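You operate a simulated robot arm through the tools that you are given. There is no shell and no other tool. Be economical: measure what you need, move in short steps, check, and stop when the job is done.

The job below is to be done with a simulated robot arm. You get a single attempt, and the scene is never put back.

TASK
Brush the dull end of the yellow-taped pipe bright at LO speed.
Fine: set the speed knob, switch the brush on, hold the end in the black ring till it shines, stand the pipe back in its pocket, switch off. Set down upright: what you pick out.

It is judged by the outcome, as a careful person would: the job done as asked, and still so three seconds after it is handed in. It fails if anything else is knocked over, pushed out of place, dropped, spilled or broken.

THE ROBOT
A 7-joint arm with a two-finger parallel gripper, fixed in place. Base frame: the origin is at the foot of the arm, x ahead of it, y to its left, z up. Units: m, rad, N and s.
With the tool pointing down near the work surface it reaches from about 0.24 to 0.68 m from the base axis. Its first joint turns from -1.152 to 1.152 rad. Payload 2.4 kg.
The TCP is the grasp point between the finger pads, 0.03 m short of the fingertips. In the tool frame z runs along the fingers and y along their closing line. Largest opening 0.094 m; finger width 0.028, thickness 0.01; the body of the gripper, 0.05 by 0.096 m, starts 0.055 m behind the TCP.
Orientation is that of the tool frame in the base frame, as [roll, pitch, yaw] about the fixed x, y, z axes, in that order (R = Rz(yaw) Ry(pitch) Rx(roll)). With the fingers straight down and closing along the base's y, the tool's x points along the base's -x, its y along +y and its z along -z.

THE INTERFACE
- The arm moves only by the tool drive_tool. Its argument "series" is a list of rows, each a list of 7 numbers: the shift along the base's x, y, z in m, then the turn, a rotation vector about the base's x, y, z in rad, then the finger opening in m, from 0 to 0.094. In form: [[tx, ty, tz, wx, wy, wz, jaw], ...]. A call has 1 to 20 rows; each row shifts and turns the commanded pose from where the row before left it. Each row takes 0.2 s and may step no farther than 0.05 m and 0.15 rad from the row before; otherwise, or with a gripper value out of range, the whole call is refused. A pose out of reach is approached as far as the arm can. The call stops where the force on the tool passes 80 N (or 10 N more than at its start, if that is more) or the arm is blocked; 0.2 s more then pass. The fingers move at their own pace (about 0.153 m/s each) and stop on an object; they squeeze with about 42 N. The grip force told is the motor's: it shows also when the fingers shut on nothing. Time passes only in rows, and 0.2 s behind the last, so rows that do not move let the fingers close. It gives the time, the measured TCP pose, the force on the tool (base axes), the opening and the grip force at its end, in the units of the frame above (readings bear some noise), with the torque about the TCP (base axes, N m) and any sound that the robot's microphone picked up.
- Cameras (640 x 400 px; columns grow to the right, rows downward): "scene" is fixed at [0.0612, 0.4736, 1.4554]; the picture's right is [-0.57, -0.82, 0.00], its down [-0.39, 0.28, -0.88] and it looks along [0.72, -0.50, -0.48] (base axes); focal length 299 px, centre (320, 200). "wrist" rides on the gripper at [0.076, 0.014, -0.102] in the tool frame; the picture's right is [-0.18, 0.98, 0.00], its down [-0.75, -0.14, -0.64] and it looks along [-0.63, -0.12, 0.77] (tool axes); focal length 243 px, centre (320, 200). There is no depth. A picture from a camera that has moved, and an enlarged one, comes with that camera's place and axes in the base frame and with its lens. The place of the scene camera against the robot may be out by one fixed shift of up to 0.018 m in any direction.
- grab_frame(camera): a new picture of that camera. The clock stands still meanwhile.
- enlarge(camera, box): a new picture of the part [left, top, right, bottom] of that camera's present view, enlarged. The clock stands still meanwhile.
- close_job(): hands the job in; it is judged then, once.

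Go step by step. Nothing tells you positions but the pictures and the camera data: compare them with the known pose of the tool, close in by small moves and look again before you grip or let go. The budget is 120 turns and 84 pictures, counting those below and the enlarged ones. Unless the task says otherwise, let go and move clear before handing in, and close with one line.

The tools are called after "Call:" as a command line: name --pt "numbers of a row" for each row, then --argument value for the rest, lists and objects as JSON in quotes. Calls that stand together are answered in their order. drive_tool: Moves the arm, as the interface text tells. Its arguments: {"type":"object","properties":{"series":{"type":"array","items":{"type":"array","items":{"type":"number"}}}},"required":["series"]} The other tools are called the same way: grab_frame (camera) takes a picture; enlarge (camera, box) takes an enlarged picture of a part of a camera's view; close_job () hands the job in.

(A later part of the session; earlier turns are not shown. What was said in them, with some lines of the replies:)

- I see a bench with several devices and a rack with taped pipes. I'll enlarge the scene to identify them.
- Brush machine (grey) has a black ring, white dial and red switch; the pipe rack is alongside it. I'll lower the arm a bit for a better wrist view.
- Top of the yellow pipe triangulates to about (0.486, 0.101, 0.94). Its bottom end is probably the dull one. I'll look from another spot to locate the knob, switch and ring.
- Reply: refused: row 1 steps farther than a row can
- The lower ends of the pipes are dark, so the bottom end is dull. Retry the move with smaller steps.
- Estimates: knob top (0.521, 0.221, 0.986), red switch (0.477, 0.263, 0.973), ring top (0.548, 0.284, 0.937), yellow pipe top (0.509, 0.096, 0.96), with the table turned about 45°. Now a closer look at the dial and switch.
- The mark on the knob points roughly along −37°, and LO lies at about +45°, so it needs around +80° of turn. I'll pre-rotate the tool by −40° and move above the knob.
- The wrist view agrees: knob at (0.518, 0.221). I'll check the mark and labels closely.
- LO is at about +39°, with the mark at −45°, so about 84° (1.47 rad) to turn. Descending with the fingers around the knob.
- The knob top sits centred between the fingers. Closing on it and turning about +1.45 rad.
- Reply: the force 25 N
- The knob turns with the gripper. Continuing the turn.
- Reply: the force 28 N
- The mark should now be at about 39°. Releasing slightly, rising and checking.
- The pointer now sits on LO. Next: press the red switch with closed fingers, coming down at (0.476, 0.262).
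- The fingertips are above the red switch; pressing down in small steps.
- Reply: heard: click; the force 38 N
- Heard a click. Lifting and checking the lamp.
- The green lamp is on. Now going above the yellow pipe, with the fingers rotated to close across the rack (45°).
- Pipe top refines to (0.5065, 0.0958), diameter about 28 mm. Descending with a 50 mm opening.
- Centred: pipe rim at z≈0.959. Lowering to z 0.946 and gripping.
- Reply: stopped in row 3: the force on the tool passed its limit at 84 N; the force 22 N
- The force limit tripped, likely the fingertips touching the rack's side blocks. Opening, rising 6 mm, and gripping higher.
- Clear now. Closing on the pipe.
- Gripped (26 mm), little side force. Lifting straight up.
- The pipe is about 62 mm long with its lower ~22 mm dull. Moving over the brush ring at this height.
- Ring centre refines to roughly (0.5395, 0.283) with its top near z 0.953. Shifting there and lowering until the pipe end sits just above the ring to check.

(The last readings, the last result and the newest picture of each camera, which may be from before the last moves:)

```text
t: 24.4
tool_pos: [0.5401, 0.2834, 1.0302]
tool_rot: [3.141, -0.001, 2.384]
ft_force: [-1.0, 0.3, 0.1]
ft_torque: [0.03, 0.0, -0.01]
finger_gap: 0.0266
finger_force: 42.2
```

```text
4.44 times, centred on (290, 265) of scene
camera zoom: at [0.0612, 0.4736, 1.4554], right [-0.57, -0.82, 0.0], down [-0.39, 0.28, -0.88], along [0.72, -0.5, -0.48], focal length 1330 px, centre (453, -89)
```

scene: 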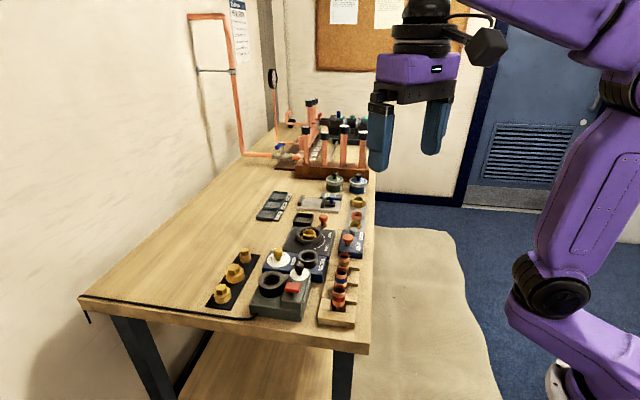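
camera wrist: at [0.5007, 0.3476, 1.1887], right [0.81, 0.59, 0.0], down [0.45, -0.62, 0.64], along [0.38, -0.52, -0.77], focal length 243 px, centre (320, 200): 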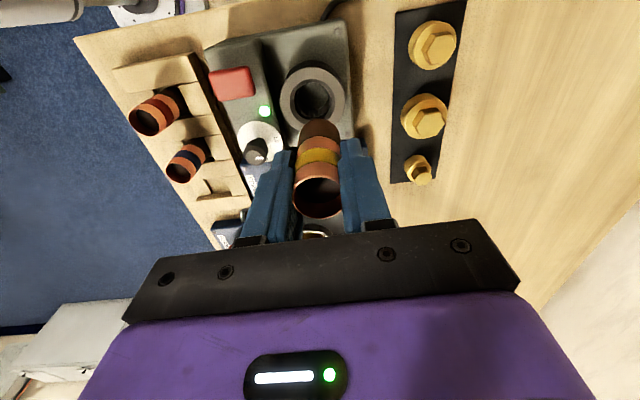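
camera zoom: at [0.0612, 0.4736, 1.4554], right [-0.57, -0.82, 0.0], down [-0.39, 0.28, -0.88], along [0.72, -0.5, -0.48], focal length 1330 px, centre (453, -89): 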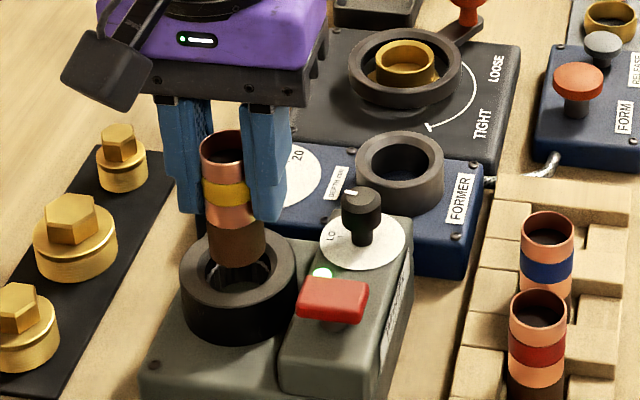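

Alignment appears within a millimetre or two. Lowering in small steps while watching force.

Call:
drive_tool --pt "-0.0004 0.0006 -0.005 0 0 0 0.02" --pt "0 0 -0.005 0 0 0 0.02" --pt "0 0 -0.003 0 0 0 0.02"

Call:
enlarge --camera "wrist" --box '[260, 70, 380, 170]'

Call:
enlarge --camera "scene" --box '[250, 240, 320, 300]'

```text
t: 25.2
tool_pos: [0.5402, 0.2818, 1.0151]
tool_rot: [-3.139, -0.001, 2.385]
ft_force: [0.4, 1.0, -0.8]
ft_torque: [-0.01, 0.01, 0.01]
finger_gap: 0.0267
finger_force: 41.6
```

```text
4.00 times, centred on (320, 120) of wrist
camera zoom: at [0.4936, 0.3456, 1.1187], right [0.81, 0.59, 0.0], down [0.45, -0.62, 0.64], along [0.38, -0.52, -0.77], focal length 970 px, centre (320, 520)
```

zoom: 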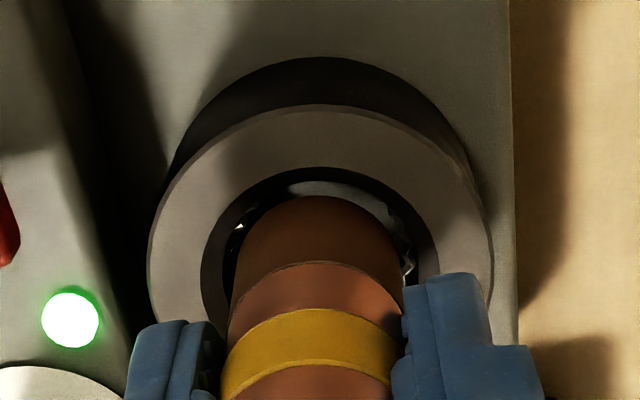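

```text
6.67 times, centred on (285, 270) of scene
camera zoom: at [0.0612, 0.4736, 1.4554], right [-0.57, -0.82, 0.0], down [-0.39, 0.28, -0.88], along [0.72, -0.5, -0.48], focal length 1995 px, centre (553, -267)
```

zoom: 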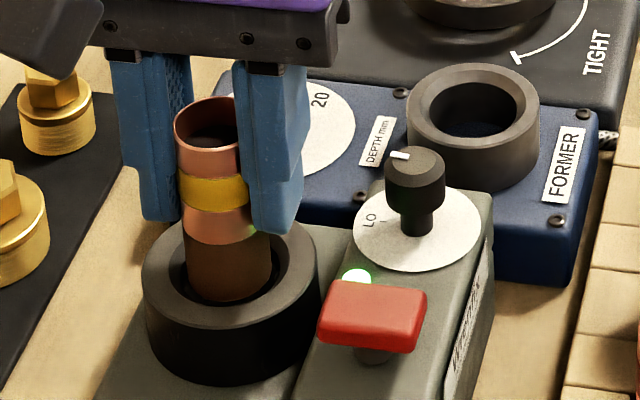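

The pipe is centred over the hole. Lowering it into the brush.

Call:
drive_tool --pt "0 0 -0.005 0 0 0 0.02" --pt "0 0 -0.005 0 0 0 0.02" --pt "0 0 -0.004 0 0 0 0.02"

Call:
drive_tool --pt "0 0 -0.004 0 0 0 0.02" --pt "0 0 -0.003 0 0 0 0.02" --pt "0 0 0 0 0 0 0.02"

Call:
enlarge --camera "scene" --box '[250, 240, 320, 300]'

```text
t: 26.0
tool_pos: [0.5404, 0.2841, 1.0023]
tool_rot: [3.141, -0.001, 2.383]
ft_force: [-0.7, 0.4, 0.2]
ft_torque: [-0.01, 0.0, 0.02]
finger_gap: 0.0264
finger_force: 41.9
```

```text
t: 26.8
tool_pos: [0.5389, 0.2838, 0.9958]
tool_rot: [-3.139, -0.002, 2.384]
ft_force: [-0.2, 0.8, -0.6]
ft_torque: [0.0, -0.03, -0.04]
finger_gap: 0.0269
finger_force: 42.3
```

```text
6.67 times, centred on (285, 270) of scene
camera zoom: at [0.0612, 0.4736, 1.4554], right [-0.57, -0.82, 0.0], down [-0.39, 0.28, -0.88], along [0.72, -0.5, -0.48], focal length 1995 px, centre (553, -267)
```

zoom: 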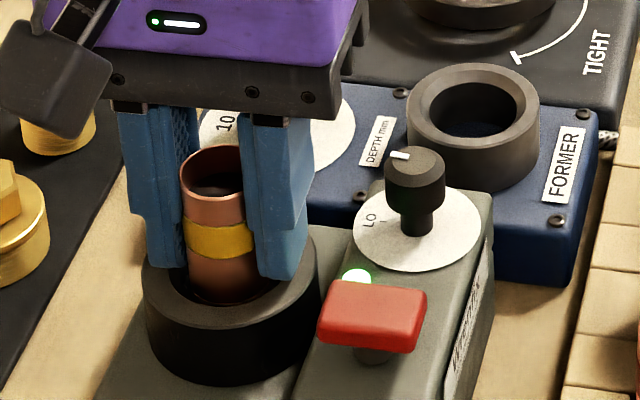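

About 20 mm is in. Lowering 5 mm more to cover all the dull length, then holding.

Call:
drive_tool --pt "0 0 -0.003 0 0 0 0.02" --pt "0 0 -0.003 0 0 0 0.02" --pt "0 0 0 0 0 0 0.02" --pt "0 0 0 0 0 0 0.02" --pt "0 0 0 0 0 0 0.02" --pt "0 0 0 0 0 0 0.02" --pt "0 0 0 0 0 0 0.02" --pt "0 0 0 0 0 0 0.02" --pt "0 0 0 0 0 0 0.02" --pt "0 0 0 0 0 0 0.02" --pt "0 0 0 0 0 0 0.02" --pt "0 0 0 0 0 0 0.02" --pt "0 0 0 0 0 0 0.02" --pt "0 0 0 0 0 0 0.02"

Call:
enlarge --camera "wrist" --box '[260, 70, 380, 170]'

```text
t: 29.8
tool_pos: [0.5387, 0.2839, 0.9946]
tool_rot: [3.135, 0.002, 2.384]
ft_force: [-11.2, -5.4, 53.1]
ft_torque: [-0.69, 1.34, 0.01]
finger_gap: 0.0267
finger_force: 42.1
```

```text
4.00 times, centred on (320, 120) of wrist
camera zoom: at [0.4923, 0.3449, 1.0972], right [0.81, 0.59, 0.01], down [0.45, -0.62, 0.64], along [0.38, -0.52, -0.77], focal length 970 px, centre (320, 520)
```

zoom: 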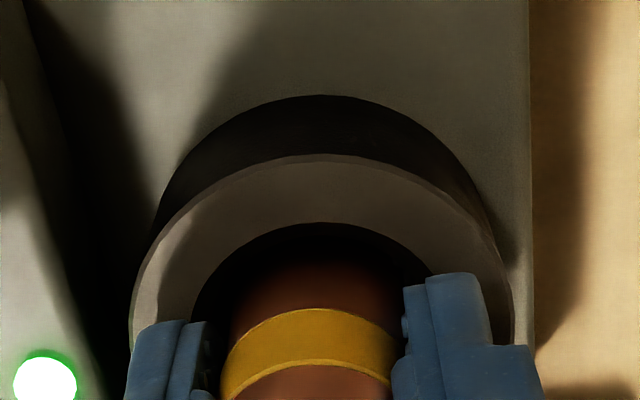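

It touched bottom (53 N). Backing off 5 mm to relieve it and holding for a few seconds.

Call:
drive_tool --pt "0 0 0.0065 0 0 0 0.02" --pt "0 0 0 0 0 0 0.02" --pt "0 0 0 0 0 0 0.02" --pt "0 0 0 0 0 0 0.02" --pt "0 0 0 0 0 0 0.02" --pt "0 0 0 0 0 0 0.02" --pt "0 0 0 0 0 0 0.02" --pt "0 0 0 0 0 0 0.02" --pt "0 0 0 0 0 0 0.02" --pt "0 0 0 0 0 0 0.02" --pt "0 0 0 0 0 0 0.02" --pt "0 0 0 0 0 0 0.02" --pt "0 0 0 0 0 0 0.02" --pt "0 0 0 0 0 0 0.02" --pt "0 0 0 0 0 0 0.02" --pt "0 0 0 0 0 0 0.02"

Call:
drive_tool --pt "0 0 0.02 0 0 0 0.02" --pt "0 0 0.03 0 0 0 0.02" --pt "0 0 0.035 0 0 0 0.02" --pt "0 0 0 0 0 0 0.02"

Call:
enlarge --camera "scene" --box '[240, 210, 320, 290]'

Call:
enlarge --camera "wrist" --box '[250, 60, 390, 220]'

```text
t: 33.2
tool_pos: [0.5403, 0.2824, 0.9955]
tool_rot: [-3.141, -0.001, 2.383]
ft_force: [-0.2, -0.5, -0.8]
ft_torque: [0.0, -0.02, 0.0]
finger_gap: 0.0268
finger_force: 42.1
```

```text
t: 34.2
tool_pos: [0.5399, 0.2836, 1.0816]
tool_rot: [-3.141, -0.002, 2.385]
ft_force: [-0.4, -0.3, -0.5]
ft_torque: [-0.03, 0.02, 0.01]
finger_gap: 0.0265
finger_force: 41.8
```

```text
5.00 times, centred on (280, 250) of scene
camera zoom: at [0.0612, 0.4736, 1.4554], right [-0.57, -0.82, 0.0], down [-0.39, 0.28, -0.88], along [0.72, -0.5, -0.48], focal length 1496 px, centre (520, -50)
```

zoom: 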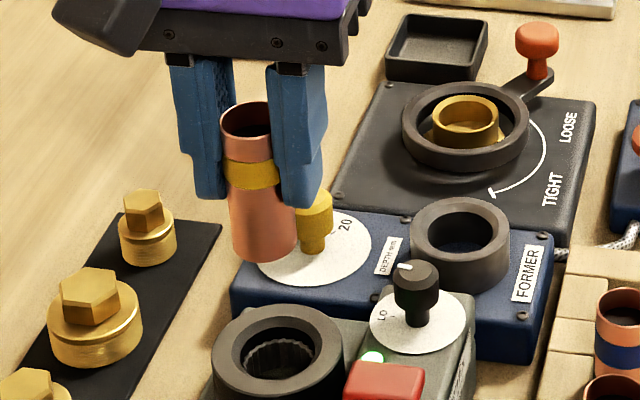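

```text
2.50 times, centred on (320, 140) of wrist
camera zoom: at [0.494, 0.3457, 1.1838], right [0.81, 0.59, 0.0], down [0.45, -0.62, 0.64], along [0.38, -0.52, -0.77], focal length 606 px, centre (320, 350)
```

zoom: 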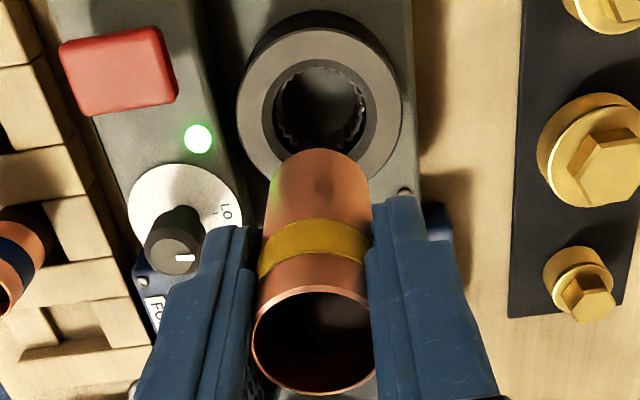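

The dull end is now bright all round. Carrying the pipe back above its pocket at (0.505, 0.0945).

Call:
drive_tool --pt "-0.0058 -0.0315 0 0 0 0 0.02" --pt "-0.0058 -0.0315 0 0 0 0 0.02" --pt "-0.0058 -0.0315 0 0 0 0 0.02" --pt "-0.0058 -0.0315 0 0 0 0 0.02" --pt "-0.0058 -0.0315 0 0 0 0 0.02" --pt "-0.0055 -0.0315 0 0 0 0 0.02" --pt "0 0 -0.03 0 0 0 0.02" --pt "0 0 -0.02 0 0 0 0.02" --pt "0 0 0 0 0 0 0.02"

Call:
enlarge --camera "wrist" --box '[250, 60, 390, 180]'

Call:
enlarge --camera "scene" --box '[290, 200, 370, 270]'

```text
t: 36.2
tool_pos: [0.5056, 0.0946, 1.0324]
tool_rot: [3.141, 0.0, 2.384]
ft_force: [-1.1, -0.6, -0.7]
ft_torque: [-0.02, 0.02, 0.0]
finger_gap: 0.0266
finger_force: 42.4
```

```text
3.33 times, centred on (320, 120) of wrist
camera zoom: at [0.4601, 0.1562, 1.135], right [0.81, 0.59, 0.0], down [0.45, -0.62, 0.64], along [0.38, -0.52, -0.77], focal length 809 px, centre (320, 467)
```

zoom: 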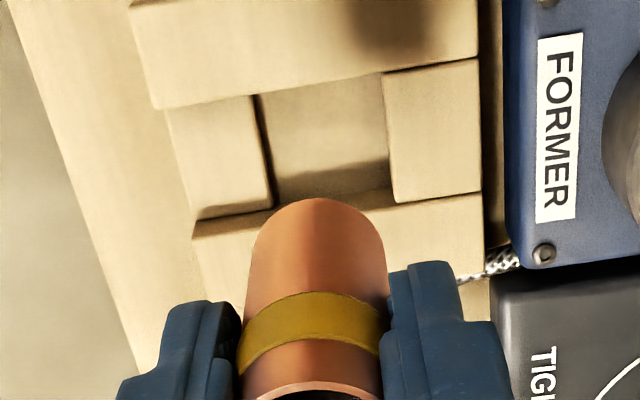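

```text
5.71 times, centred on (330, 235) of scene
camera zoom: at [0.0612, 0.4736, 1.4554], right [-0.57, -0.82, 0.0], down [-0.39, 0.28, -0.88], along [0.72, -0.5, -0.48], focal length 1710 px, centre (263, 0)
```

zoom: 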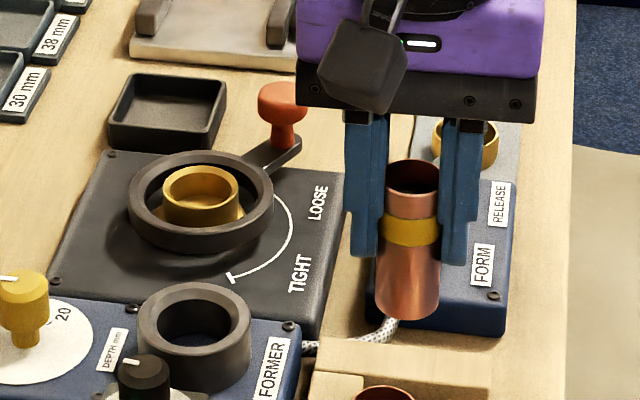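

Pocket is roomy and aligned; shifting 1–1.5 mm toward its centre and lowering.

Call:
drive_tool --pt "0.001 0.001 -0.025 0 0 0 0.02" --pt "0 0 -0.025 0 0 0 0.02" --pt "0 0 -0.015 0 0 0 0.02" --pt "0 0 -0.006 0 0 0 0.02" --pt "0 0 0 0 0 0 0.02"

Call:
enlarge --camera "wrist" --box '[250, 60, 390, 200]'

```text
t: 37.4
tool_pos: [0.5069, 0.0951, 0.96]
tool_rot: [-3.14, -0.001, 2.386]
ft_force: [0.0, -0.2, -0.4]
ft_torque: [0.0, -0.03, -0.05]
finger_gap: 0.0267
finger_force: 42.3
```

```text
2.86 times, centred on (320, 130) of wrist
camera zoom: at [0.4603, 0.1572, 1.0633], right [0.81, 0.59, 0.0], down [0.45, -0.62, 0.64], along [0.38, -0.52, -0.77], focal length 693 px, centre (320, 400)
```

zoom: 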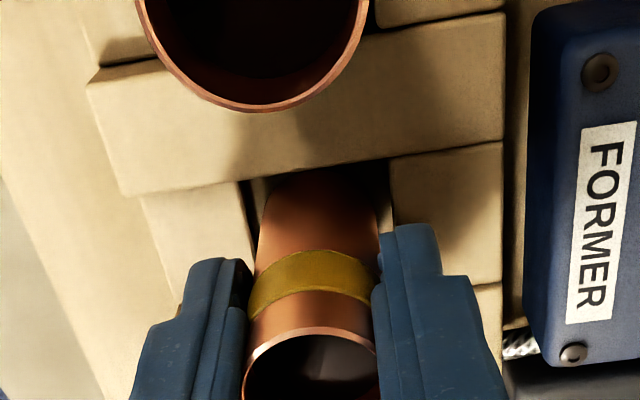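

In the pocket with no force. Lowering the last few millimetres gently until contact.

Call:
drive_tool --pt "0 0 -0.002 0 0 0 0.02" --pt "0 0 -0.0015 0 0 0 0.02" --pt "0 0 0 0 0 0 0.02"

```text
t: 38.2
tool_pos: [0.5063, 0.0957, 0.9577]
tool_rot: [3.142, 0.004, 2.384]
ft_force: [-6.8, -3.0, 36.9]
ft_torque: [-0.11, 0.41, 0.04]
finger_gap: 0.0268
finger_force: 42.1
```

The pipe is on the floor of its pocket. Easing up 1 mm, then opening.

Call:
drive_tool --pt "0 0 0.0015 0 0 0 0.02" --pt "0 0 0 0 0 0 0.032" --pt "0 0 0 0 0 0 0.045" --pt "0 0 0 0 0 0 0.045"

Call:
enlarge --camera "wrist" --box '[250, 60, 390, 200]'

```text
t: 39.2
tool_pos: [0.5051, 0.0967, 0.9581]
tool_rot: [-3.14, -0.003, 2.384]
ft_force: [0.6, 0.3, -0.1]
ft_torque: [-0.01, 0.02, -0.03]
finger_gap: 0.0452
finger_force: 0.1
```

```text
2.86 times, centred on (320, 130) of wrist
camera zoom: at [0.4599, 0.1572, 1.0607], right [0.81, 0.59, 0.0], down [0.45, -0.62, 0.64], along [0.38, -0.52, -0.77], focal length 693 px, centre (320, 400)
```

zoom: 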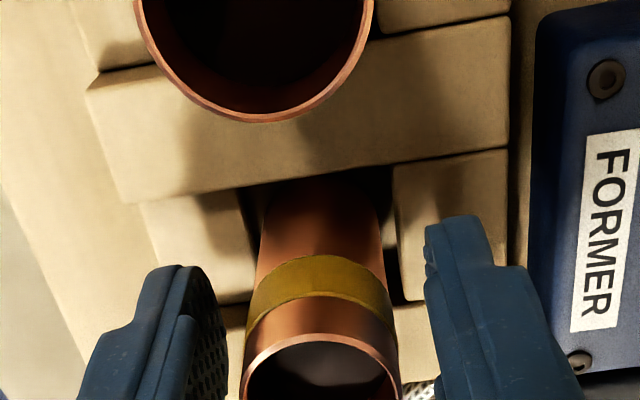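

The pipe stands free in its pocket. Rising, then going over to the red switch.

Call:
drive_tool --pt "0 0 0.03 0 0 0 0.045" --pt "0 0 0.04 0 0 0 0.045" --pt "0 0 0.04 0 0 0 0.045" --pt "-0.008 0.042 0 0 0 0 0" --pt "-0.008 0.042 0 0 0 0 0" --pt "-0.008 0.042 0 0 0 0 0" --pt "-0.0085 0.042 0 0 0 0 0" --pt "0 0 -0.03 0 0 0 0" --pt "0 0 -0.02 0 0 0 0" --pt "0 0 0 0 0 0 0"

Call:
grab_frame --camera "wrist"

Call:
enlarge --camera "scene" --box '[250, 210, 370, 310]'

```text
t: 41.4
tool_pos: [0.4717, 0.2642, 1.0171]
tool_rot: [3.141, -0.002, 2.385]
ft_force: [-0.1, -0.5, -0.4]
ft_torque: [-0.04, -0.01, -0.04]
finger_gap: 0.0
finger_force: 32.7
```

```text
29 pictures are left
camera wrist: at [0.4268, 0.3263, 1.1203], right [0.81, 0.59, 0.0], down [0.45, -0.62, 0.64], along [0.38, -0.52, -0.77], focal length 243 px, centre (320, 200)
```

wrist: 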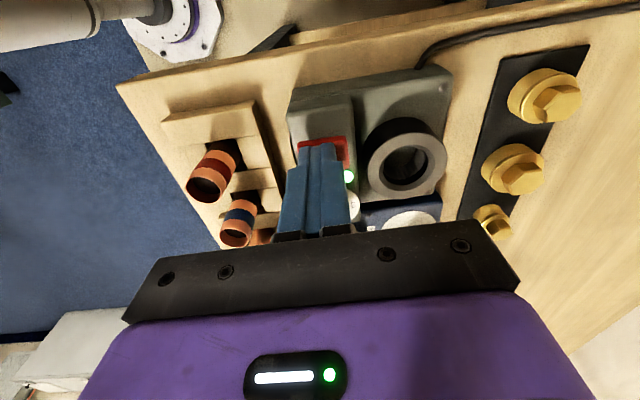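

```text
4.00 times, centred on (310, 260) of scene
camera zoom: at [0.0611, 0.4736, 1.4554], right [-0.57, -0.82, 0.0], down [-0.39, 0.28, -0.88], along [0.72, -0.5, -0.48], focal length 1197 px, centre (360, -40)
```

zoom: 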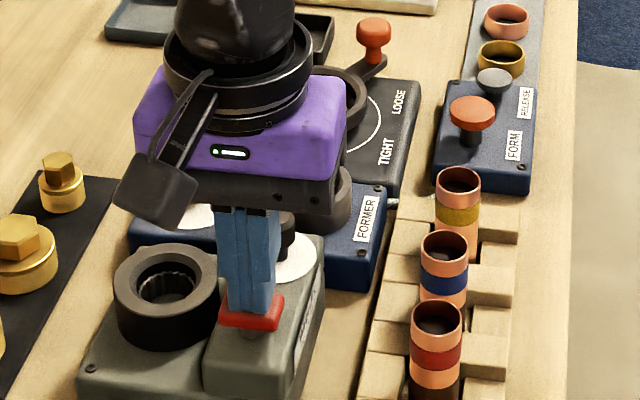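

Fingertips are over the switch (a touch shifted, 2 mm corrected). Pressing as before.

Call:
drive_tool --pt "0.0015 -0.0005 -0.005 0 0 0 0" --pt "0 0 -0.004 0 0 0 0" --pt "0 0 -0.003 0 0 0 0" --pt "0 0 -0.003 0 0 0 0" --pt "0 0 -0.0015 0 0 0 0"

Call:
drive_tool --pt "0 0 0.02 0 0 0 0" --pt "0 0 0.04 0 0 0 0" --pt "-0.02 0 0.04 0 0 0 0" --pt "-0.03 0 0.035 0 0 0 0.03" --pt "-0.03 0 0.03 0 0 0 0.05"

Call:
enlarge --camera "scene" --box '[250, 210, 370, 310]'

```text
t: 42.6
tool_pos: [0.4744, 0.2646, 1.0038]
tool_rot: [3.135, -0.001, 2.384]
ft_force: [-9.8, -0.7, 40.5]
ft_torque: [-0.02, 0.21, -0.11]
finger_gap: 0.0
finger_force: 32.8
heard: click
```

```text
t: 43.8
tool_pos: [0.3943, 0.2635, 1.1651]
tool_rot: [-3.14, -0.003, 2.385]
ft_force: [0.5, -0.4, -0.2]
ft_torque: [0.05, -0.02, 0.01]
finger_gap: 0.0499
finger_force: 0.0
```

```text
4.00 times, centred on (310, 260) of scene
camera zoom: at [0.0612, 0.4736, 1.4554], right [-0.57, -0.82, 0.0], down [-0.39, 0.28, -0.88], along [0.72, -0.5, -0.48], focal length 1197 px, centre (360, -40)
```

zoom: 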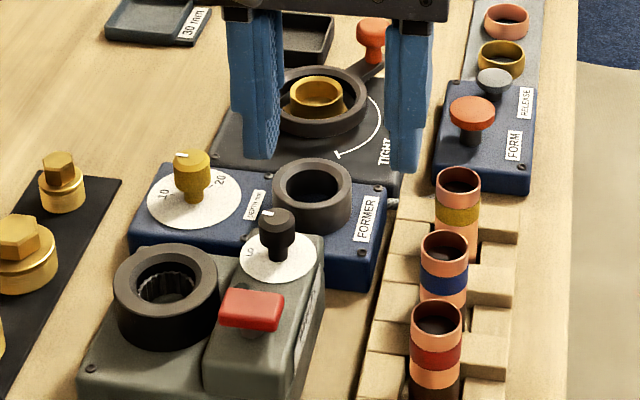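

The lamp is out, the knob points to LO, the yellow pipe stands in its pocket and everything else is in place. Handing in.

Call:
close_job

```text
The job is handed in.
```

The yellow-taped pipe's dull end was brushed bright at LO. The pipe is standing back in its pocket and the brush is switched off.
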